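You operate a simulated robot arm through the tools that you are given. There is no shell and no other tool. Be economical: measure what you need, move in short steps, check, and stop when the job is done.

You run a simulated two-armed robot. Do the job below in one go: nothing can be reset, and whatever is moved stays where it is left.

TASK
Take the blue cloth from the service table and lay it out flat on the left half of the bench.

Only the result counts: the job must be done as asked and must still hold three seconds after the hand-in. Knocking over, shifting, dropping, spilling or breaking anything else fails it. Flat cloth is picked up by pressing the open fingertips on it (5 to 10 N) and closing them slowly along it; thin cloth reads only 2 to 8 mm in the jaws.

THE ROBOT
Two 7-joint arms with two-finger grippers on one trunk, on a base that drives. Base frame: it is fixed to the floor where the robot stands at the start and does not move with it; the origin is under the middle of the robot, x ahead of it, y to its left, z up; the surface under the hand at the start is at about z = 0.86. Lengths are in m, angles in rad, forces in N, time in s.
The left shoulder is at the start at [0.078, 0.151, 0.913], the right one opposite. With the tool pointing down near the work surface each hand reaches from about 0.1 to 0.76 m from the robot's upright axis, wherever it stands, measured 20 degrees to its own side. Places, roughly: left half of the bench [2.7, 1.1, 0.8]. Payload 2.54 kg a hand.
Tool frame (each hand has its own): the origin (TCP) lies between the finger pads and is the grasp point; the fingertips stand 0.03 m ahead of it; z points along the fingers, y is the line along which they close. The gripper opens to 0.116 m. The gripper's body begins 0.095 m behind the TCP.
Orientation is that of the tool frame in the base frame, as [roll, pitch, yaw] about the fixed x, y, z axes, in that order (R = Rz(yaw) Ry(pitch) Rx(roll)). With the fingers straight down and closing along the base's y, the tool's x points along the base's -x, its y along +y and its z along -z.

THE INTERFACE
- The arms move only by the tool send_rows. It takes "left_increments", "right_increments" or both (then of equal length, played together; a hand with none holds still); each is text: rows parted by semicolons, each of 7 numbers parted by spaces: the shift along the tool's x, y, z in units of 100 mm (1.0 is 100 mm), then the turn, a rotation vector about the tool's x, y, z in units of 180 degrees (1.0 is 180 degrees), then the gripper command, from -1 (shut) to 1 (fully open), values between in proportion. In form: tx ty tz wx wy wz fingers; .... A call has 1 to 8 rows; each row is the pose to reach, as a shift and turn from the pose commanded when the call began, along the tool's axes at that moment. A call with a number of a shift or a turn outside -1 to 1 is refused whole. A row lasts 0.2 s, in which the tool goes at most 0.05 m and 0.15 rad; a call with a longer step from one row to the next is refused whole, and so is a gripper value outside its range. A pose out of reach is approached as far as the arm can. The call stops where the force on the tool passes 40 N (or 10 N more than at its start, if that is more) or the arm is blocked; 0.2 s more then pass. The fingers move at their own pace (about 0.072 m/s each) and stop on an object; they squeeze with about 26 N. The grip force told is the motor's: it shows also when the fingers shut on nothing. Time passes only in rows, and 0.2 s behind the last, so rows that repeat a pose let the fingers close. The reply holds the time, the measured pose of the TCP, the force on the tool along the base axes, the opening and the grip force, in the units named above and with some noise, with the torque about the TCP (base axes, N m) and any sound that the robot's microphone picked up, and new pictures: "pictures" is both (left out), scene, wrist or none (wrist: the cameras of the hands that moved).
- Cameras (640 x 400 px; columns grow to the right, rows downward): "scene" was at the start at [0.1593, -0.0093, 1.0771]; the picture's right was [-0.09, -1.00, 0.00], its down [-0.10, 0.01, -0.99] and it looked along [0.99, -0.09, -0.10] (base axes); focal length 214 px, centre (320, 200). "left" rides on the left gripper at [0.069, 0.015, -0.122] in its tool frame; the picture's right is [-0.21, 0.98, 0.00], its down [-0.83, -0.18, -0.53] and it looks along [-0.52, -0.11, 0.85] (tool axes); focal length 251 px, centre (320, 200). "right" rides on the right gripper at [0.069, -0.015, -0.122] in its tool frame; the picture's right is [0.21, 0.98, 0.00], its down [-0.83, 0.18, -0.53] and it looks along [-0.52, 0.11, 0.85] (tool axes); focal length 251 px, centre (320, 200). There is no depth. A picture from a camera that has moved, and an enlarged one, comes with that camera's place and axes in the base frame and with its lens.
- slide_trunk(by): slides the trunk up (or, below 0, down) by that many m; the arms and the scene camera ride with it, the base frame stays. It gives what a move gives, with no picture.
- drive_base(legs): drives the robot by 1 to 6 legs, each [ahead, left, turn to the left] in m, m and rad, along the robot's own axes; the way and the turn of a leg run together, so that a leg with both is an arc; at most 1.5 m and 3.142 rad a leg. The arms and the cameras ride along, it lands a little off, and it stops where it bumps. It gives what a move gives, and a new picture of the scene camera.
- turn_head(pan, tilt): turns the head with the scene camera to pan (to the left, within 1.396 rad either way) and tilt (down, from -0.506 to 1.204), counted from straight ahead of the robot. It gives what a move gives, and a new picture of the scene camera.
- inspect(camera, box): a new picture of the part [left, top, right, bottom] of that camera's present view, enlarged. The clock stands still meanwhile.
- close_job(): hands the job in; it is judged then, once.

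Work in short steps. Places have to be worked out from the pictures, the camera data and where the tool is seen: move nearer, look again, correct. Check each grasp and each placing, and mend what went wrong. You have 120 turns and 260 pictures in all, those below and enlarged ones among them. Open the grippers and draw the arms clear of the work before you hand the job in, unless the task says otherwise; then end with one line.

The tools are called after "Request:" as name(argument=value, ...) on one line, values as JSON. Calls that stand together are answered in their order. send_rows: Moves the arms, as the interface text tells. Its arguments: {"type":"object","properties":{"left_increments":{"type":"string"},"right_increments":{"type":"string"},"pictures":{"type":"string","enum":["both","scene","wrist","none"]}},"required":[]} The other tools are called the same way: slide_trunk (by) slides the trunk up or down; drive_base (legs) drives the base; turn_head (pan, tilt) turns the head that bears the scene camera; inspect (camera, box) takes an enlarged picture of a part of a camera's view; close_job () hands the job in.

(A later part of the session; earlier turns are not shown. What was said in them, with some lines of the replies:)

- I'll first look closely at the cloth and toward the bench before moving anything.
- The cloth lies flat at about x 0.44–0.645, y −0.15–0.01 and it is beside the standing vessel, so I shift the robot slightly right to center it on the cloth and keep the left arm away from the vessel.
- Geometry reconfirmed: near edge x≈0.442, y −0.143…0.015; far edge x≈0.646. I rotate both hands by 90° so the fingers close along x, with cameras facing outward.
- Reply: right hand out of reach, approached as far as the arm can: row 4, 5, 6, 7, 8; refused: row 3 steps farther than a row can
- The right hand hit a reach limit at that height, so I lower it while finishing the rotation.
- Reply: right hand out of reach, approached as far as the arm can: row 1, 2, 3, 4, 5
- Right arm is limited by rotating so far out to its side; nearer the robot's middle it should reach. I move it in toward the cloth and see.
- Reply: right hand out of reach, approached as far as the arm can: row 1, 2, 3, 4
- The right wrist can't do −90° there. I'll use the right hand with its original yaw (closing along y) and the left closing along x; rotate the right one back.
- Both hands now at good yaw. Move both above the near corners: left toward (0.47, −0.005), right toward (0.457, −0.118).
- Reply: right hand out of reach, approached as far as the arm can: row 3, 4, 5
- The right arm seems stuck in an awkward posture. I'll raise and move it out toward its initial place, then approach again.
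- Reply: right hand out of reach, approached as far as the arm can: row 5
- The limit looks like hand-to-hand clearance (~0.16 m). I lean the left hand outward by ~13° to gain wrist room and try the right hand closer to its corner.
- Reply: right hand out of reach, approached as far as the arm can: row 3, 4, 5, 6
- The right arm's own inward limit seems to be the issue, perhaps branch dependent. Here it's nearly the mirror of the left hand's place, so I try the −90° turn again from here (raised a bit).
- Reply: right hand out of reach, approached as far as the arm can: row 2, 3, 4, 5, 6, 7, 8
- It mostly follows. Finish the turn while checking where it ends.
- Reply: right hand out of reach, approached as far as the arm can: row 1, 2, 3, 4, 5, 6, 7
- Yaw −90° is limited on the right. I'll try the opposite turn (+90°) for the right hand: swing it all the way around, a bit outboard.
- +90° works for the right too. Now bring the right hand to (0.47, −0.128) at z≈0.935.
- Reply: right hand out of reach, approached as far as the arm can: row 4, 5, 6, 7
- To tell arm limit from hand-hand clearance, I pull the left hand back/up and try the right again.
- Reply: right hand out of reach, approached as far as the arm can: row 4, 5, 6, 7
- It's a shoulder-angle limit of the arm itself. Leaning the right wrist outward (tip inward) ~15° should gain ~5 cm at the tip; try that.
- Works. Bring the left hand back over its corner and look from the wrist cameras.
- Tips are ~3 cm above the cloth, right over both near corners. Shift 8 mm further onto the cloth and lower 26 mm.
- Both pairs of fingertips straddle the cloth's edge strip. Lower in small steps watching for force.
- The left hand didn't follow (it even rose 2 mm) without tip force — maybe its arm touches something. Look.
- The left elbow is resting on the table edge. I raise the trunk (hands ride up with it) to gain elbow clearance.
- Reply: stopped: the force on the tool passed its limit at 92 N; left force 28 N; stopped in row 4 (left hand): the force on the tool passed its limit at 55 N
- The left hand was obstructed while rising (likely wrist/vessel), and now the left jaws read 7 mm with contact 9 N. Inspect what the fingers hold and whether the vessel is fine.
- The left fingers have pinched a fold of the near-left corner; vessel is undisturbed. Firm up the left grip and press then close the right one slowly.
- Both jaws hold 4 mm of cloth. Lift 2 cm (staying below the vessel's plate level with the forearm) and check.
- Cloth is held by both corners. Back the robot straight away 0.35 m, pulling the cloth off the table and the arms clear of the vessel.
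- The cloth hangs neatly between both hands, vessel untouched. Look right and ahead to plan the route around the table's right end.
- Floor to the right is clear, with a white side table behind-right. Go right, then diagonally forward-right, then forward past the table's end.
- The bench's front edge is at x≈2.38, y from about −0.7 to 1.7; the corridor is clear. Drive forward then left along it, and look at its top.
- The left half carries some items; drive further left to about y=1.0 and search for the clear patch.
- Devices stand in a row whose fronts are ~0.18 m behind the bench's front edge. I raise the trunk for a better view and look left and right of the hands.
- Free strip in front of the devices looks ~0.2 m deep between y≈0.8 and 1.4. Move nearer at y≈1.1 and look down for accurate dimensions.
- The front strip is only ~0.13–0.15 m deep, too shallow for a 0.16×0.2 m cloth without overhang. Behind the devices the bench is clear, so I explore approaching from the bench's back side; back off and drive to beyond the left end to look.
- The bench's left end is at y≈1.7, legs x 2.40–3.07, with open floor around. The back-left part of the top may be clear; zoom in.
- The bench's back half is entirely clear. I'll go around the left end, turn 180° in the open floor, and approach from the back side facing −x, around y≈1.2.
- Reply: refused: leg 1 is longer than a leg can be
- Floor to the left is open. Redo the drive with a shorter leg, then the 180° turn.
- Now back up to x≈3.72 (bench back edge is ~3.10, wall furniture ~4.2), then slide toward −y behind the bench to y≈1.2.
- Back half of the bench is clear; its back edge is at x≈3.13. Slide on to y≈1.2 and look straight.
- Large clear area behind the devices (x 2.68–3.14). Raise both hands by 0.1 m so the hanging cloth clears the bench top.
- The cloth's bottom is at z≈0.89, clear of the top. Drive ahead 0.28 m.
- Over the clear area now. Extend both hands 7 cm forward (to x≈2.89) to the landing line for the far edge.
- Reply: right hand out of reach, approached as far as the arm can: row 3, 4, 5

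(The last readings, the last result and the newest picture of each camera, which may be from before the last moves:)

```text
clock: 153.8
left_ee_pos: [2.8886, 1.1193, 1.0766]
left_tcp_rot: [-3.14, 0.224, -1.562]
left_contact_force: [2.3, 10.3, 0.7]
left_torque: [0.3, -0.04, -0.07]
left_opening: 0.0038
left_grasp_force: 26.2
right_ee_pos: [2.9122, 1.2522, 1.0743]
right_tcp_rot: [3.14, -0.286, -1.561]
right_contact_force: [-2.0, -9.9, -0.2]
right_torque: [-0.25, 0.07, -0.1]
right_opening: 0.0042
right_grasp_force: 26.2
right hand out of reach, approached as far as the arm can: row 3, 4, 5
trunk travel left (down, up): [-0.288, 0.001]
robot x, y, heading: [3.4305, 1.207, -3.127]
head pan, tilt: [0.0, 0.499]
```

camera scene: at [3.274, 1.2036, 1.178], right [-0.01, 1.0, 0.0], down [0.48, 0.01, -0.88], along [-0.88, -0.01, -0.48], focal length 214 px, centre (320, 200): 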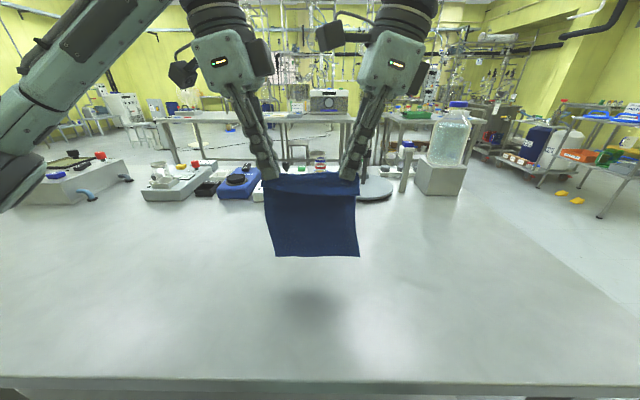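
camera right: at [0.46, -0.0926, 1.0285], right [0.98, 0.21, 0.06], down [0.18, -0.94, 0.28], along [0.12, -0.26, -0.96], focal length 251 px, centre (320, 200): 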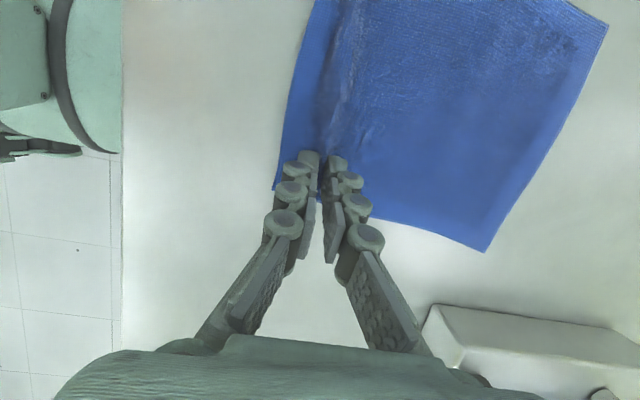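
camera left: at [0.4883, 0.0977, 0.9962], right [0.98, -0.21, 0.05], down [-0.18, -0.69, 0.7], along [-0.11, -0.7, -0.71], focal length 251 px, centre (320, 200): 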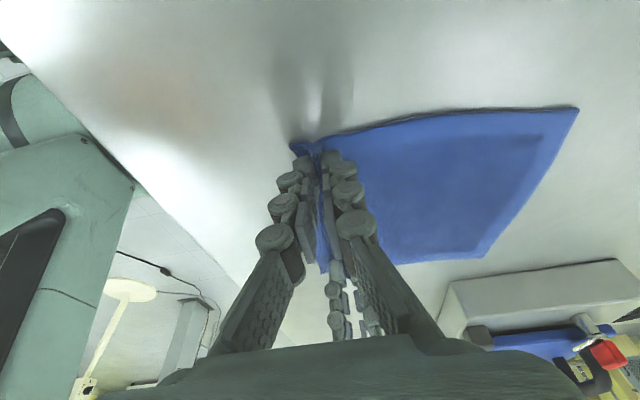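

The right hand hit its reach limit at x≈2.912 and the cloth went taut (10 N). Bring the left back level with it and lower both ~2.5 cm until the far edge is about to touch.

Request:
send_rows(left_increments="-0.04 -0.12 0 0 0 0 -1; -0.04 -0.24 0 0 0 0 -1; -0.013 -0.24 0.12 0 0 0 -1; 0.015 -0.24 0.244 0 0 0 -1; 0.015 -0.24 0.244 0 0 0 -1", right_increments="0 0 0 0 0 0 -1; 0 0 0 0 0 0 -1; -0.035 0 0.12 0 0 0 -1; -0.07 0 0.23 0 0 0 -1; -0.07 0 0.23 0 0 0 -1", pictures="scene")

```text
clock: 155.0
left_ee_pos: [2.9147, 1.126, 1.0512]
left_tcp_rot: [-3.14, 0.225, -1.559]
left_contact_force: [-0.4, -0.1, -0.1]
left_torque: [0.03, 0.0, -0.04]
left_opening: 0.0041
left_grasp_force: 25.6
right_ee_pos: [2.9095, 1.2519, 1.0519]
right_tcp_rot: [-3.141, -0.284, -1.56]
right_contact_force: [-0.7, -0.4, 0.3]
right_torque: [0.0, 0.01, -0.05]
right_opening: 0.0041
right_grasp_force: 25.8
trunk travel left (down, up): [-0.288, 0.001]
robot x, y, heading: [3.4309, 1.2052, -3.127]
head pan, tilt: [0.0, 0.499]
camera scene: at [3.2746, 1.2037, 1.1782], right [-0.01, 1.0, 0.0], down [0.48, 0.01, -0.88], along [-0.88, -0.01, -0.48], focal length 214 px, centre (320, 200)
```

scene: 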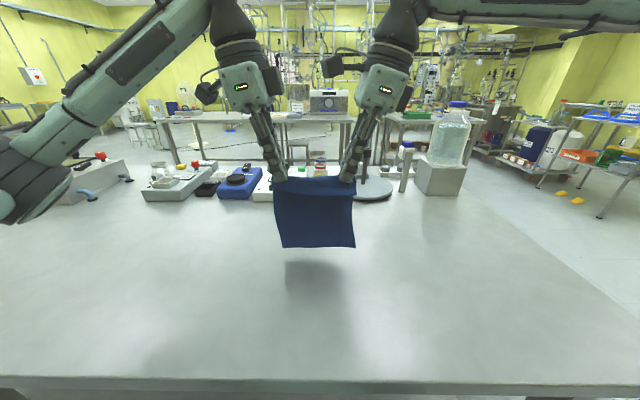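

The far edge still hovers ~1–2 cm. Now lower while retreating toward the robot so the far edge lands and the cloth lays down progressively (first half).

Request:
send_rows(left_increments="0.026 0 0.117 0 0 0 -1; 0.048 -0.25 0.215 0 0 0 -1; 0.066 -0.5 0.293 0 0 0 -1; 0.081 -0.65 0.361 0 0 0 -1; 0.103 -0.83 0.459 0 0 0 -1; 0.121 -0.93 0.537 0 0 0 -1; 0.136 -1 0.605 0 0 0 -1; 0.136 -1 0.605 0 0 0 -1", right_increments="-0.033 0 0.115 0 0 0 -1; -0.061 -0.25 0.211 0 0 0 -1; -0.083 -0.5 0.288 0 0 0 -1; -0.103 -0.65 0.355 0 0 0 -1; -0.131 -0.83 0.451 0 0 0 -1; -0.153 -0.93 0.528 0 0 0 -1; -0.172 -1 0.595 0 0 0 -1; -0.172 -1 0.595 0 0 0 -1", pictures="scene")

```text
clock: 156.8
left_ee_pos: [3.0121, 1.1254, 0.9899]
left_tcp_rot: [-3.138, 0.224, -1.561]
left_contact_force: [0.1, 1.1, 0.1]
left_torque: [0.04, 0.05, -0.08]
left_opening: 0.0038
left_grasp_force: 26.2
right_ee_pos: [3.0106, 1.2541, 0.9885]
right_tcp_rot: [3.141, -0.281, -1.561]
right_contact_force: [0.0, -1.0, -0.2]
right_torque: [-0.04, 0.0, -0.05]
right_opening: 0.0042
right_grasp_force: 25.6
trunk travel left (down, up): [-0.288, 0.001]
robot x, y, heading: [3.4312, 1.207, -3.128]
head pan, tilt: [0.0, 0.499]
camera scene: at [3.2745, 1.2036, 1.1781], right [-0.01, 1.0, 0.0], down [0.48, 0.01, -0.88], along [-0.88, -0.01, -0.48], focal length 214 px, centre (320, 200)
```

scene: 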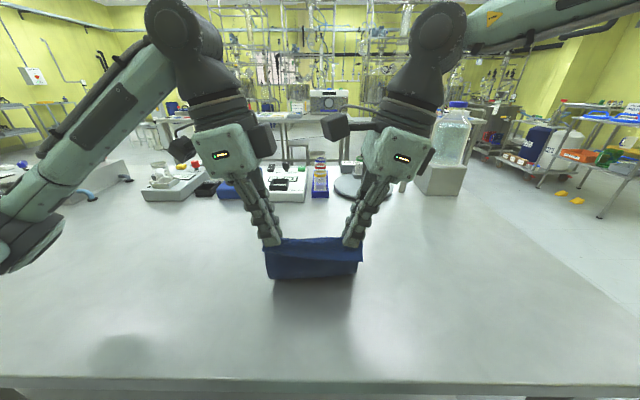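

Check from the wrist side how the sheet touches the bench.

Request:
inspect(camera="left", box=[0, 0, 640, 400])

Request:
inspect(camera="scene", box=[220, 180, 420, 305])

```text
1.00 times, centred on (320, 200) of left (not enlarged: the box is as wide or as high as the picture)
camera zoom: at [2.9978, 1.0301, 1.0938], right [-0.98, 0.2, 0.05], down [0.17, 0.69, 0.71], along [0.11, 0.7, -0.71], focal length 251 px, centre (320, 200)
```

zoom: 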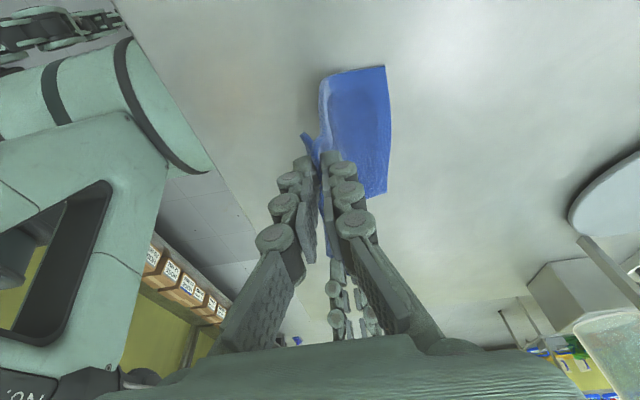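

```text
3.20 times, centred on (320, 242) of scene
camera zoom: at [3.2745, 1.2036, 1.1781], right [-0.01, 1.0, 0.0], down [0.48, 0.01, -0.88], along [-0.88, -0.01, -0.48], focal length 686 px, centre (320, 64)
```

zoom: 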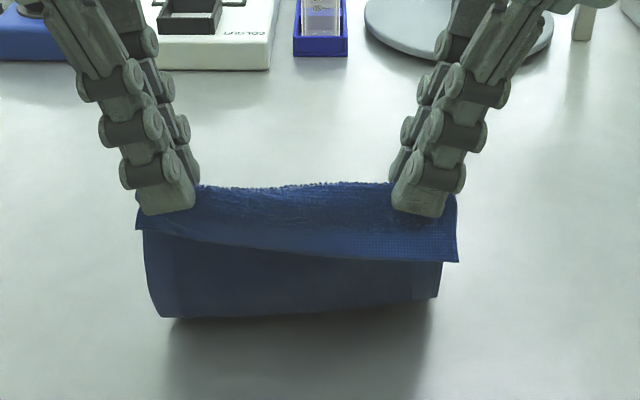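

The sheet lies away properly, but the far edge slid to x≈2.94, which would leave the near edge too close to the bench's rim. Lift and go forward again, to redo with less pull.

Request:
send_rows(left_increments="-0.03 0.1 -0.15 0 0 0 -1; -0.06 0.2 -0.3 0 0 0 -1; -0.1 0.4 -0.45 0 0 0 -1; -0.136 0.6 -0.605 0 0 0 -1; -0.136 0.8 -0.605 0 0 0 -1; -0.136 0.98 -0.605 0 0 0 -1; -0.136 0.98 -0.605 0 0 0 -1", right_increments="0.04 0.1 -0.15 0 0 0 -1; 0.08 0.2 -0.3 0 0 0 -1; 0.13 0.4 -0.45 0 0 0 -1; 0.172 0.6 -0.595 0 0 0 -1; 0.172 0.8 -0.595 0 0 0 -1; 0.172 0.98 -0.595 0 0 0 -1; 0.172 0.98 -0.595 0 0 0 -1", pictures="scene")

```text
clock: 158.4
left_ee_pos: [2.9175, 1.127, 1.0538]
left_tcp_rot: [-3.14, 0.224, -1.561]
left_contact_force: [-0.3, 0.1, -0.6]
left_torque: [-0.01, 0.0, -0.09]
left_opening: 0.004
left_grasp_force: 26.6
right_ee_pos: [2.9112, 1.2523, 1.0509]
right_tcp_rot: [3.141, -0.283, -1.557]
right_contact_force: [-0.6, 0.0, 0.5]
right_torque: [-0.01, 0.0, -0.05]
right_opening: 0.004
right_grasp_force: 25.9
trunk travel left (down, up): [-0.288, 0.001]
robot x, y, heading: [3.4334, 1.2091, -3.132]
head pan, tilt: [0.0, 0.499]
camera scene: at [3.2748, 1.2036, 1.1782], right [-0.01, 1.0, 0.0], down [0.48, 0.01, -0.88], along [-0.88, -0.01, -0.48], focal length 214 px, centre (320, 200)
```

scene: 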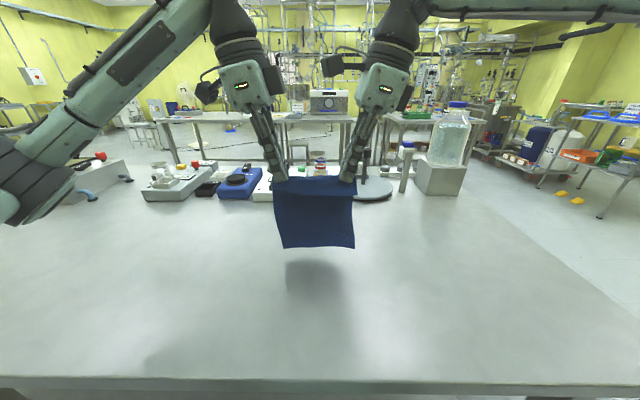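

Lower 2.5 cm straight to find where the bottom touches.

Request:
send_rows(left_increments="0.022 0 0.098 0 0 0 -1; 0.044 0 0.195 0 0 0 -1; 0.055 0 0.244 0 0 0 -1; 0.055 0 0.244 0 0 0 -1", right_increments="-0.028 0 0.096 0 0 0 -1; -0.056 0 0.192 0 0 0 -1; -0.07 0 0.24 0 0 0 -1; -0.07 0 0.24 0 0 0 -1", pictures="both")

```text
clock: 159.4
left_ee_pos: [2.9162, 1.1252, 1.028]
left_tcp_rot: [-3.141, 0.225, -1.561]
left_contact_force: [0.4, 0.1, 0.1]
left_torque: [0.04, 0.02, -0.04]
left_opening: 0.0037
left_grasp_force: 26.2
right_ee_pos: [2.9136, 1.2517, 1.0261]
right_tcp_rot: [-3.141, -0.281, -1.558]
right_contact_force: [0.7, -0.1, 0.1]
right_torque: [0.0, -0.01, -0.05]
right_opening: 0.0044
right_grasp_force: 25.5
trunk travel left (down, up): [-0.288, 0.001]
robot x, y, heading: [3.4341, 1.2035, -3.126]
head pan, tilt: [0.0, 0.499]
camera scene: at [3.2746, 1.2037, 1.1782], right [-0.01, 1.0, 0.0], down [0.48, 0.01, -0.88], along [-0.88, -0.01, -0.48], focal length 214 px, centre (320, 200)
camera right: at [2.9291, 1.2205, 1.1619], right [-0.97, -0.22, 0.06], down [-0.19, 0.94, 0.28], along [-0.12, 0.26, -0.96], focal length 251 px, centre (320, 200)
camera left: at [2.9015, 1.0306, 1.1313], right [-0.98, 0.2, 0.05], down [0.17, 0.69, 0.7], along [0.11, 0.7, -0.71], focal length 251 px, centre (320, 200)
```

scene: 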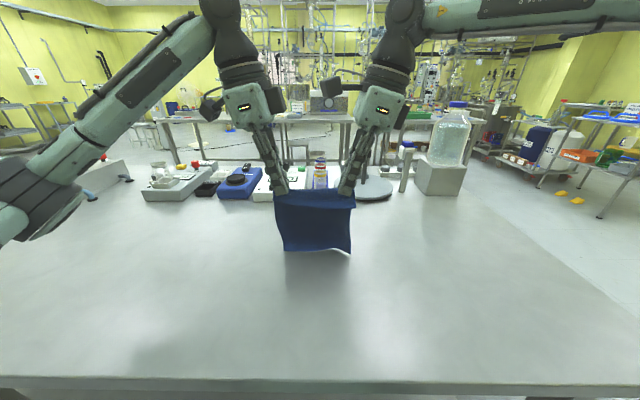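
right: 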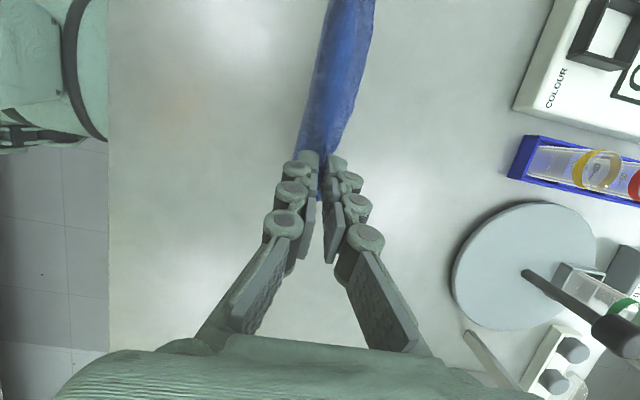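
left: 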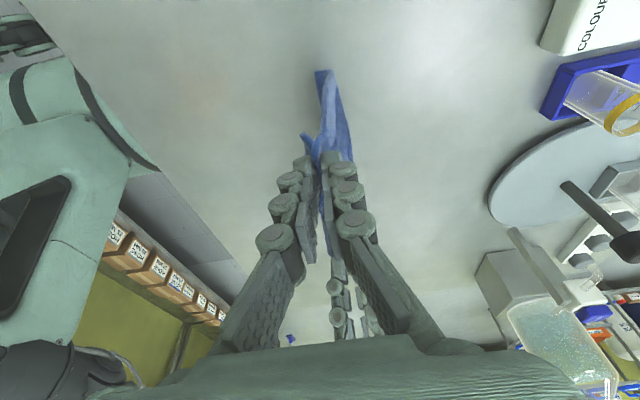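

The bottom edge is just touching at x≈2.91. Now lay down with gentler retreat, keeping some slack.

Request:
send_rows(left_increments="0.01 -0.15 0.04 0 0 0 -1; 0.033 -0.32 0.147 0 0 0 -1; 0.066 -0.48 0.293 0 0 0 -1; 0.092 -0.65 0.41 0 0 0 -1; 0.123 -0.8 0.547 0 0 0 -1; 0.154 -0.92 0.683 0 0 0 -1; 0.187 -1 0.83 0 0 0 -1; 0.187 -1 0.83 0 0 0 -1", right_increments="-0.012 -0.15 0.04 0 0 0 -1; -0.042 -0.32 0.144 0 0 0 -1; -0.083 -0.48 0.288 0 0 0 -1; -0.117 -0.65 0.403 0 0 0 -1; -0.156 -0.8 0.538 0 0 0 -1; -0.195 -0.92 0.672 0 0 0 -1; -0.236 -1 0.816 0 0 0 -1; -0.236 -1 0.816 0 0 0 -1", pictures="both")

```text
clock: 161.2
left_ee_pos: [3.0153, 1.1244, 0.9432]
left_tcp_rot: [-3.14, 0.225, -1.56]
left_contact_force: [-1.3, 0.2, 0.4]
left_torque: [0.02, 0.04, -0.08]
left_opening: 0.004
left_grasp_force: 26.4
right_ee_pos: [3.0129, 1.253, 0.9404]
right_tcp_rot: [3.141, -0.282, -1.56]
right_contact_force: [0.4, -0.2, 0.4]
right_torque: [-0.02, 0.01, -0.05]
right_opening: 0.0042
right_grasp_force: 26.2
trunk travel left (down, up): [-0.288, 0.001]
robot x, y, heading: [3.435, 1.2076, -3.131]
head pan, tilt: [0.0, 0.499]
camera scene: at [3.2746, 1.2037, 1.1782], right [-0.01, 1.0, 0.0], down [0.48, 0.01, -0.88], along [-0.88, -0.01, -0.48], focal length 214 px, centre (320, 200)
camera right: at [3.0286, 1.2215, 1.0757], right [-0.97, -0.22, 0.06], down [-0.19, 0.94, 0.28], along [-0.12, 0.26, -0.96], focal length 251 px, centre (320, 200)
camera left: at [3.0005, 1.0293, 1.0449], right [-0.98, 0.2, 0.05], down [0.17, 0.69, 0.7], along [0.11, 0.7, -0.71], focal length 251 px, centre (320, 200)
```

scene: 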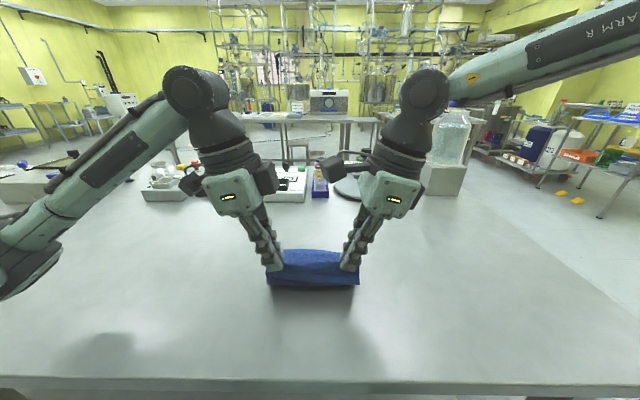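
right: 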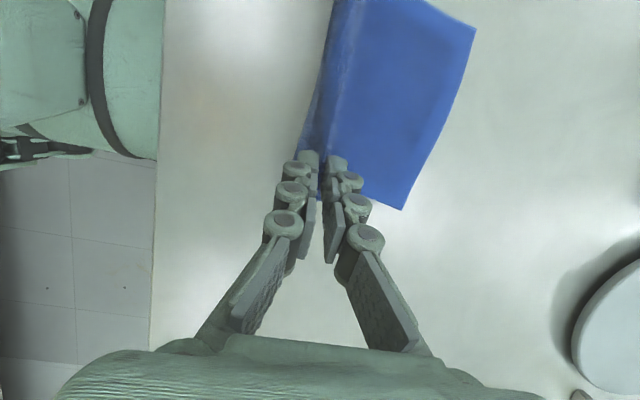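
left: 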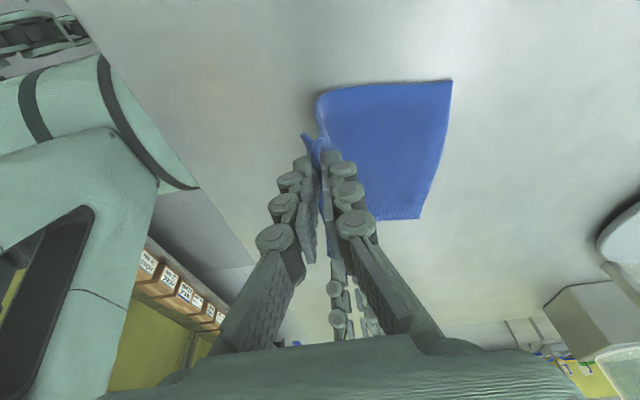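

Laying nicely with far edge at x≈2.905. Continue the last 6 cm of lowering with ~4.5 cm retreat.

Request:
send_rows(left_increments="0.022 -0.1 0.1 0 0 0 -1; 0.044 -0.2 0.2 0 0 0 -1; 0.066 -0.28 0.293 0 0 0 -1; 0.088 -0.36 0.39 0 0 0 -1; 0.11 -0.42 0.488 0 0 0 -1; 0.125 -0.45 0.556 0 0 0 -1; 0.125 -0.45 0.556 0 0 0 -1", right_increments="-0.028 -0.1 0.096 0 0 0 -1; -0.056 -0.2 0.192 0 0 0 -1; -0.083 -0.28 0.288 0 0 0 -1; -0.111 -0.36 0.384 0 0 0 -1; -0.139 -0.42 0.48 0 0 0 -1; -0.153 -0.45 0.528 0 0 0 -1; -0.153 -0.45 0.528 0 0 0 -1", pictures="both")

```text
clock: 162.8
left_ee_pos: [3.06, 1.1263, 0.8845]
left_tcp_rot: [-3.14, 0.224, -1.561]
left_contact_force: [-1.0, 0.4, 2.7]
left_torque: [0.02, 0.01, -0.07]
left_opening: 0.004
left_grasp_force: 26.0
right_ee_pos: [3.0572, 1.2541, 0.886]
right_tcp_rot: [-3.141, -0.283, -1.559]
right_contact_force: [0.0, -0.8, 0.3]
right_torque: [-0.03, -0.01, -0.05]
right_opening: 0.0044
right_grasp_force: 26.5
trunk travel left (down, up): [-0.288, 0.001]
robot x, y, heading: [3.4375, 1.2075, -3.127]
head pan, tilt: [0.0, 0.499]
camera scene: at [3.2746, 1.2037, 1.1782], right [-0.01, 1.0, 0.0], down [0.48, 0.01, -0.88], along [-0.88, -0.01, -0.48], focal length 214 px, centre (320, 200)
camera right: at [3.0741, 1.2227, 1.0216], right [-0.97, -0.22, 0.06], down [-0.19, 0.94, 0.28], along [-0.12, 0.26, -0.96], focal length 251 px, centre (320, 200)
camera left: at [3.045, 1.0303, 0.9879], right [-0.98, 0.2, 0.05], down [0.17, 0.69, 0.71], along [0.11, 0.7, -0.71], focal length 251 px, centre (320, 200)
```

scene: 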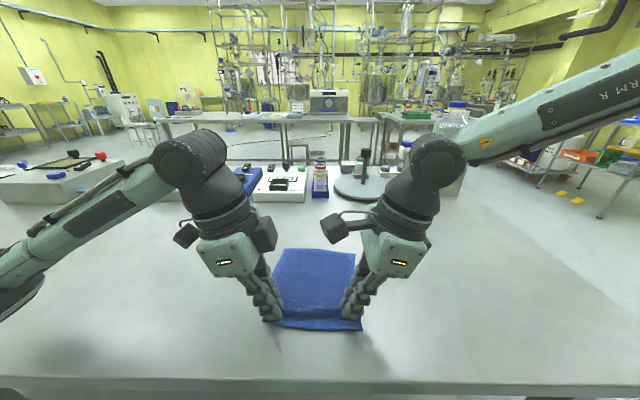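
right: 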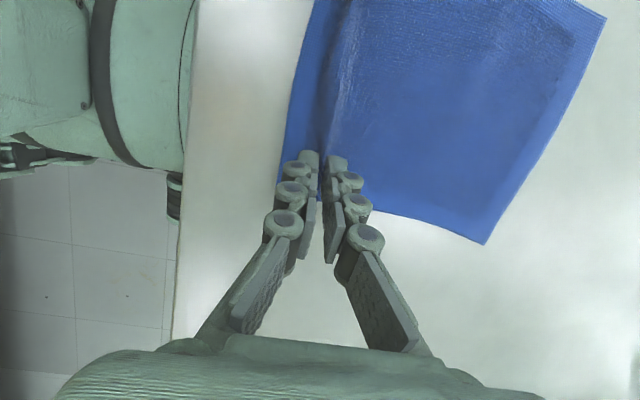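
left: 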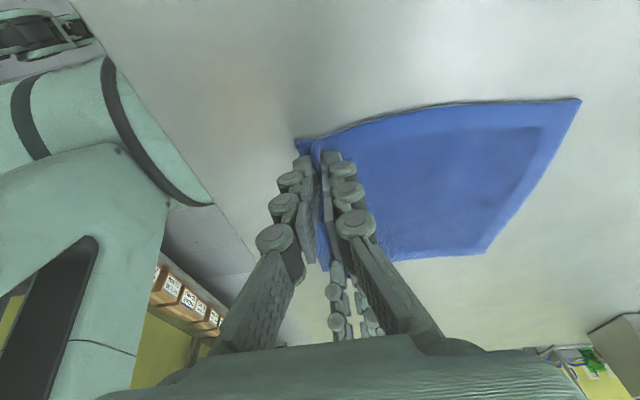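

Cloth is flat on the bench save the pinched ridge. Tension slightly (7 mm back), then open the fingers slowly so they spread the ridge, to ~35 mm.

Request:
send_rows(left_increments="0 -0.07 0 0 0 0 -1; 0 -0.07 0 0 0 0 -0.92; 0 -0.07 0 0 0 0 -0.84; 0 -0.07 0 0 0 0 -0.76; 0 -0.07 0 0 0 0 -0.68; 0 -0.07 0 0 0 0 -0.6; 0 -0.07 0 0 0 0 -0.5; 0 -0.07 0 0 0 0 -0.4", right_increments="0 -0.07 0.02 0 0 0 -1; 0 -0.07 0.02 0 0 0 -0.92; 0 -0.07 0.02 0 0 0 -0.84; 0 -0.07 0.02 0 0 0 -0.76; 0 -0.07 0.02 0 0 0 -0.68; 0 -0.07 0.02 0 0 0 -0.6; 0 -0.07 0.02 0 0 0 -0.5; 0 -0.07 0.02 0 0 0 -0.4", pictures="wrist")

```text
clock: 164.6
left_ee_pos: [3.0661, 1.1262, 0.8853]
left_tcp_rot: [-3.138, 0.225, -1.561]
left_contact_force: [-0.5, -0.4, 1.1]
left_torque: [-0.02, 0.02, 0.0]
left_opening: 0.0347
left_grasp_force: 0.1
right_ee_pos: [3.0648, 1.253, 0.8824]
right_tcp_rot: [-3.14, -0.284, -1.559]
right_contact_force: [-0.7, -0.6, 4.1]
right_torque: [-0.02, 0.05, 0.02]
right_opening: 0.0367
right_grasp_force: 0.0
trunk travel left (down, up): [-0.288, 0.001]
robot x, y, heading: [3.4348, 1.2072, -3.129]
head pan, tilt: [0.0, 0.499]
camera right: at [3.0808, 1.2218, 1.0189], right [-0.97, -0.22, 0.06], down [-0.19, 0.94, 0.28], along [-0.12, 0.26, -0.96], focal length 251 px, centre (320, 200)
camera left: at [3.0521, 1.0306, 0.9888], right [-0.98, 0.2, 0.05], down [0.17, 0.69, 0.7], along [0.11, 0.7, -0.71], focal length 251 px, centre (320, 200)
```

right: 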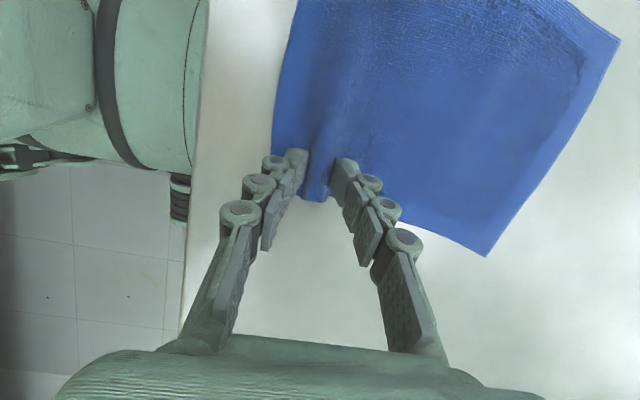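
left: 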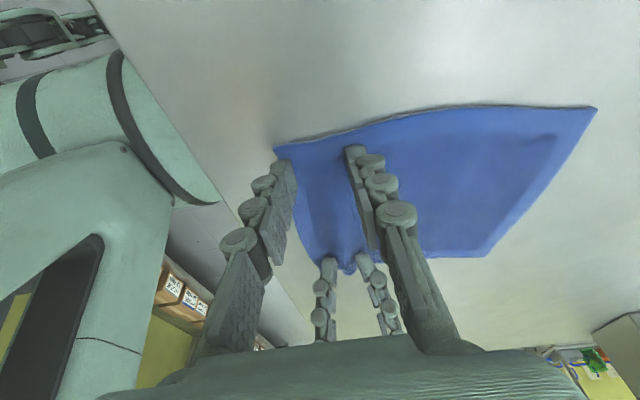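

Released; a small ridge remains under the fingers. Keep light pressure and open a bit wider to spread it, then lift straight up.

Request:
send_rows(left_increments="0.004 0 0.02 0 0 0 -0.4; 0.004 0 0.02 0 0 0 -0.3; 0.004 0 0.02 0 0 0 -0.2; 0.004 0 0.02 0 0 0 -0.2; -0.066 0 -0.29 0 0 0 -0.2; -0.132 0 -0.59 0 0 0 -0.2; -0.176 0 -0.78 0 0 0 -0.2; -0.176 0 -0.78 0 0 0 -0.2", right_increments="0 0 0 0 0 0 -0.4; 0 0 0 0 0 0 -0.3; 0 0 0 0 0 0 -0.2; 0 0 0 0 0 0 -0.2; 0.083 0 -0.29 0 0 0 -0.2; 0.167 0 -0.58 0 0 0 -0.2; 0.222 0 -0.77 0 0 0 -0.2; 0.222 0 -0.77 0 0 0 -0.2", pictures="both")

```text
clock: 166.4
left_ee_pos: [3.0677, 1.128, 0.9661]
left_tcp_rot: [-3.138, 0.226, -1.56]
left_contact_force: [-0.3, 0.7, 0.4]
left_torque: [0.02, 0.01, -0.01]
left_opening: 0.0464
left_grasp_force: 0.2
right_ee_pos: [3.0625, 1.2534, 0.9619]
right_tcp_rot: [3.141, -0.283, -1.56]
right_contact_force: [0.5, -0.8, -0.1]
right_torque: [0.0, 0.0, 0.01]
right_opening: 0.0464
right_grasp_force: 0.1
trunk travel left (down, up): [-0.288, 0.001]
robot x, y, heading: [3.4314, 1.2104, -3.127]
head pan, tilt: [0.0, 0.499]
camera scene: at [3.2745, 1.2036, 1.1781], right [-0.01, 1.0, 0.0], down [0.48, 0.01, -0.88], along [-0.88, -0.01, -0.48], focal length 214 px, centre (320, 200)
camera right: at [3.0793, 1.2221, 1.0971], right [-0.97, -0.22, 0.06], down [-0.19, 0.94, 0.28], along [-0.12, 0.26, -0.96], focal length 251 px, centre (320, 200)
camera left: at [3.0522, 1.0325, 1.0694], right [-0.98, 0.2, 0.04], down [0.17, 0.69, 0.7], along [0.11, 0.7, -0.71], focal length 251 px, centre (320, 200)
```

scene: 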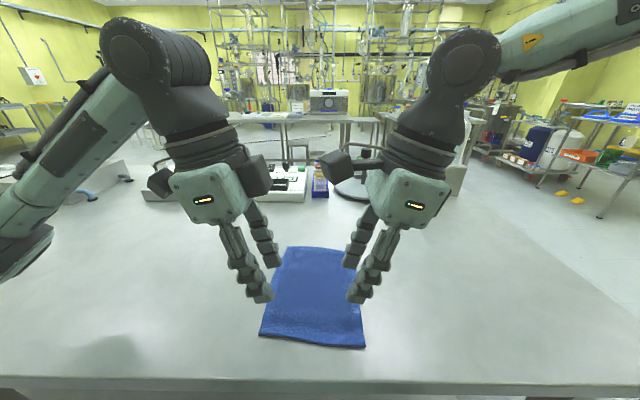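
right: 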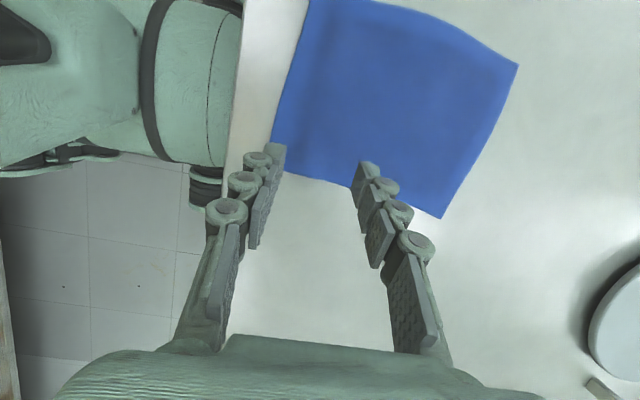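
left: 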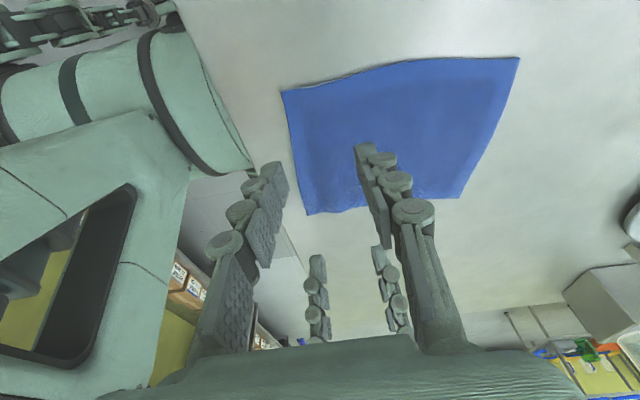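

Cloth is lying flat and free of the fingers. Raise the hands a bit more, open, and back the robot away to check.

Request:
send_rows(left_increments="-0.066 0 -0.29 0 0 0 0.5; -0.132 0 -0.59 0 0 0 1; -0.132 0 -0.59 0 0 0 1", right_increments="0.083 0 -0.29 0 0 0 0.5; 0.167 0 -0.58 0 0 0 1; 0.167 0 -0.58 0 0 0 1", pictures="none")

Request:
drive_base(legs=[[-0.27, 0, 0]])

Request:
inspect(camera="scene", box=[200, 130, 440, 280])

```text
clock: 167.2
left_ee_pos: [3.0694, 1.1242, 1.0279]
left_tcp_rot: [-3.139, 0.224, -1.561]
left_contact_force: [0.2, 0.3, 0.7]
left_torque: [0.0, 0.01, 0.01]
left_opening: 0.1157
left_grasp_force: 0.0
right_ee_pos: [3.0624, 1.2528, 1.0256]
right_tcp_rot: [3.141, -0.283, -1.558]
right_contact_force: [0.3, 0.0, -0.2]
right_torque: [0.0, 0.0, -0.03]
right_opening: 0.1159
right_grasp_force: 0.0
trunk travel left (down, up): [-0.288, 0.001]
robot x, y, heading: [3.4367, 1.2064, -3.125]
head pan, tilt: [0.0, 0.499]
```

```text
clock: 169.1
left_ee_pos: [3.3354, 1.1304, 1.0283]
left_tcp_rot: [-3.14, 0.227, -1.573]
left_contact_force: [0.7, -0.3, 0.2]
left_torque: [-0.01, 0.0, 0.03]
left_opening: 0.1161
left_grasp_force: 0.0
right_ee_pos: [3.3307, 1.2575, 1.0252]
right_tcp_rot: [3.139, -0.282, -1.568]
right_contact_force: [0.3, -0.7, -0.1]
right_torque: [-0.04, 0.02, -0.01]
right_opening: 0.1159
right_grasp_force: 0.0
trunk travel left (down, up): [-0.288, 0.001]
robot x, y, heading: [3.7009, 1.2064, -3.14]
head pan, tilt: [0.0, 0.499]
camera scene: at [3.5419, 1.2072, 1.1783], right [0.0, 1.0, 0.0], down [0.48, 0.0, -0.88], along [-0.88, 0.0, -0.48], focal length 214 px, centre (320, 200)
```

scene: 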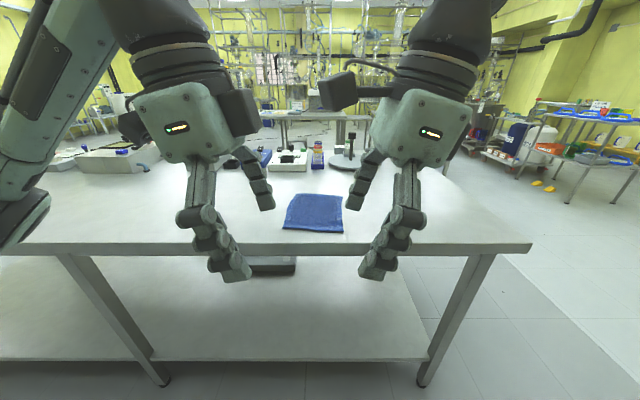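

```text
2.67 times, centred on (320, 205) of scene
camera zoom: at [3.5419, 1.2072, 1.1783], right [0.0, 1.0, 0.0], down [0.48, 0.0, -0.88], along [-0.88, 0.0, -0.48], focal length 572 px, centre (320, 187)
```

zoom: 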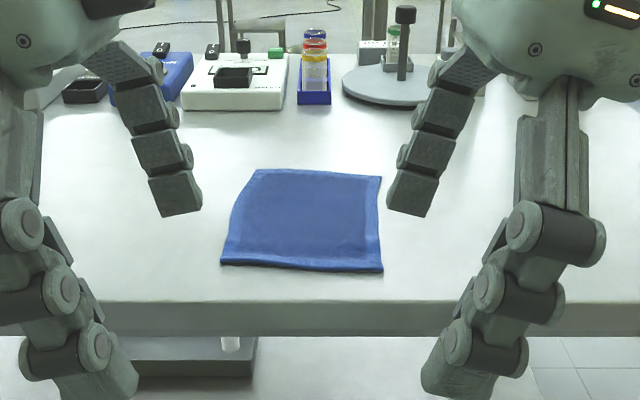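

The cloth lies flat and fully on the bench's left half (around x 2.9–3.1, y≈1.2). The grippers are open and clear and nothing else has moved, so I hand the job in.

Request:
close_job()

```text
The job is handed in.
```

The blue cloth is off the service table and laid out flat on the left half of the bench. It sits towards the back edge, because the strip in front of the devices was too shallow. On the way, the left arm bumped hard against something while rising by the tall vessel, with a force of about 92 N on the hand. The vessel looked unmoved in the pictures afterwards, and I saw nothing else shifted.
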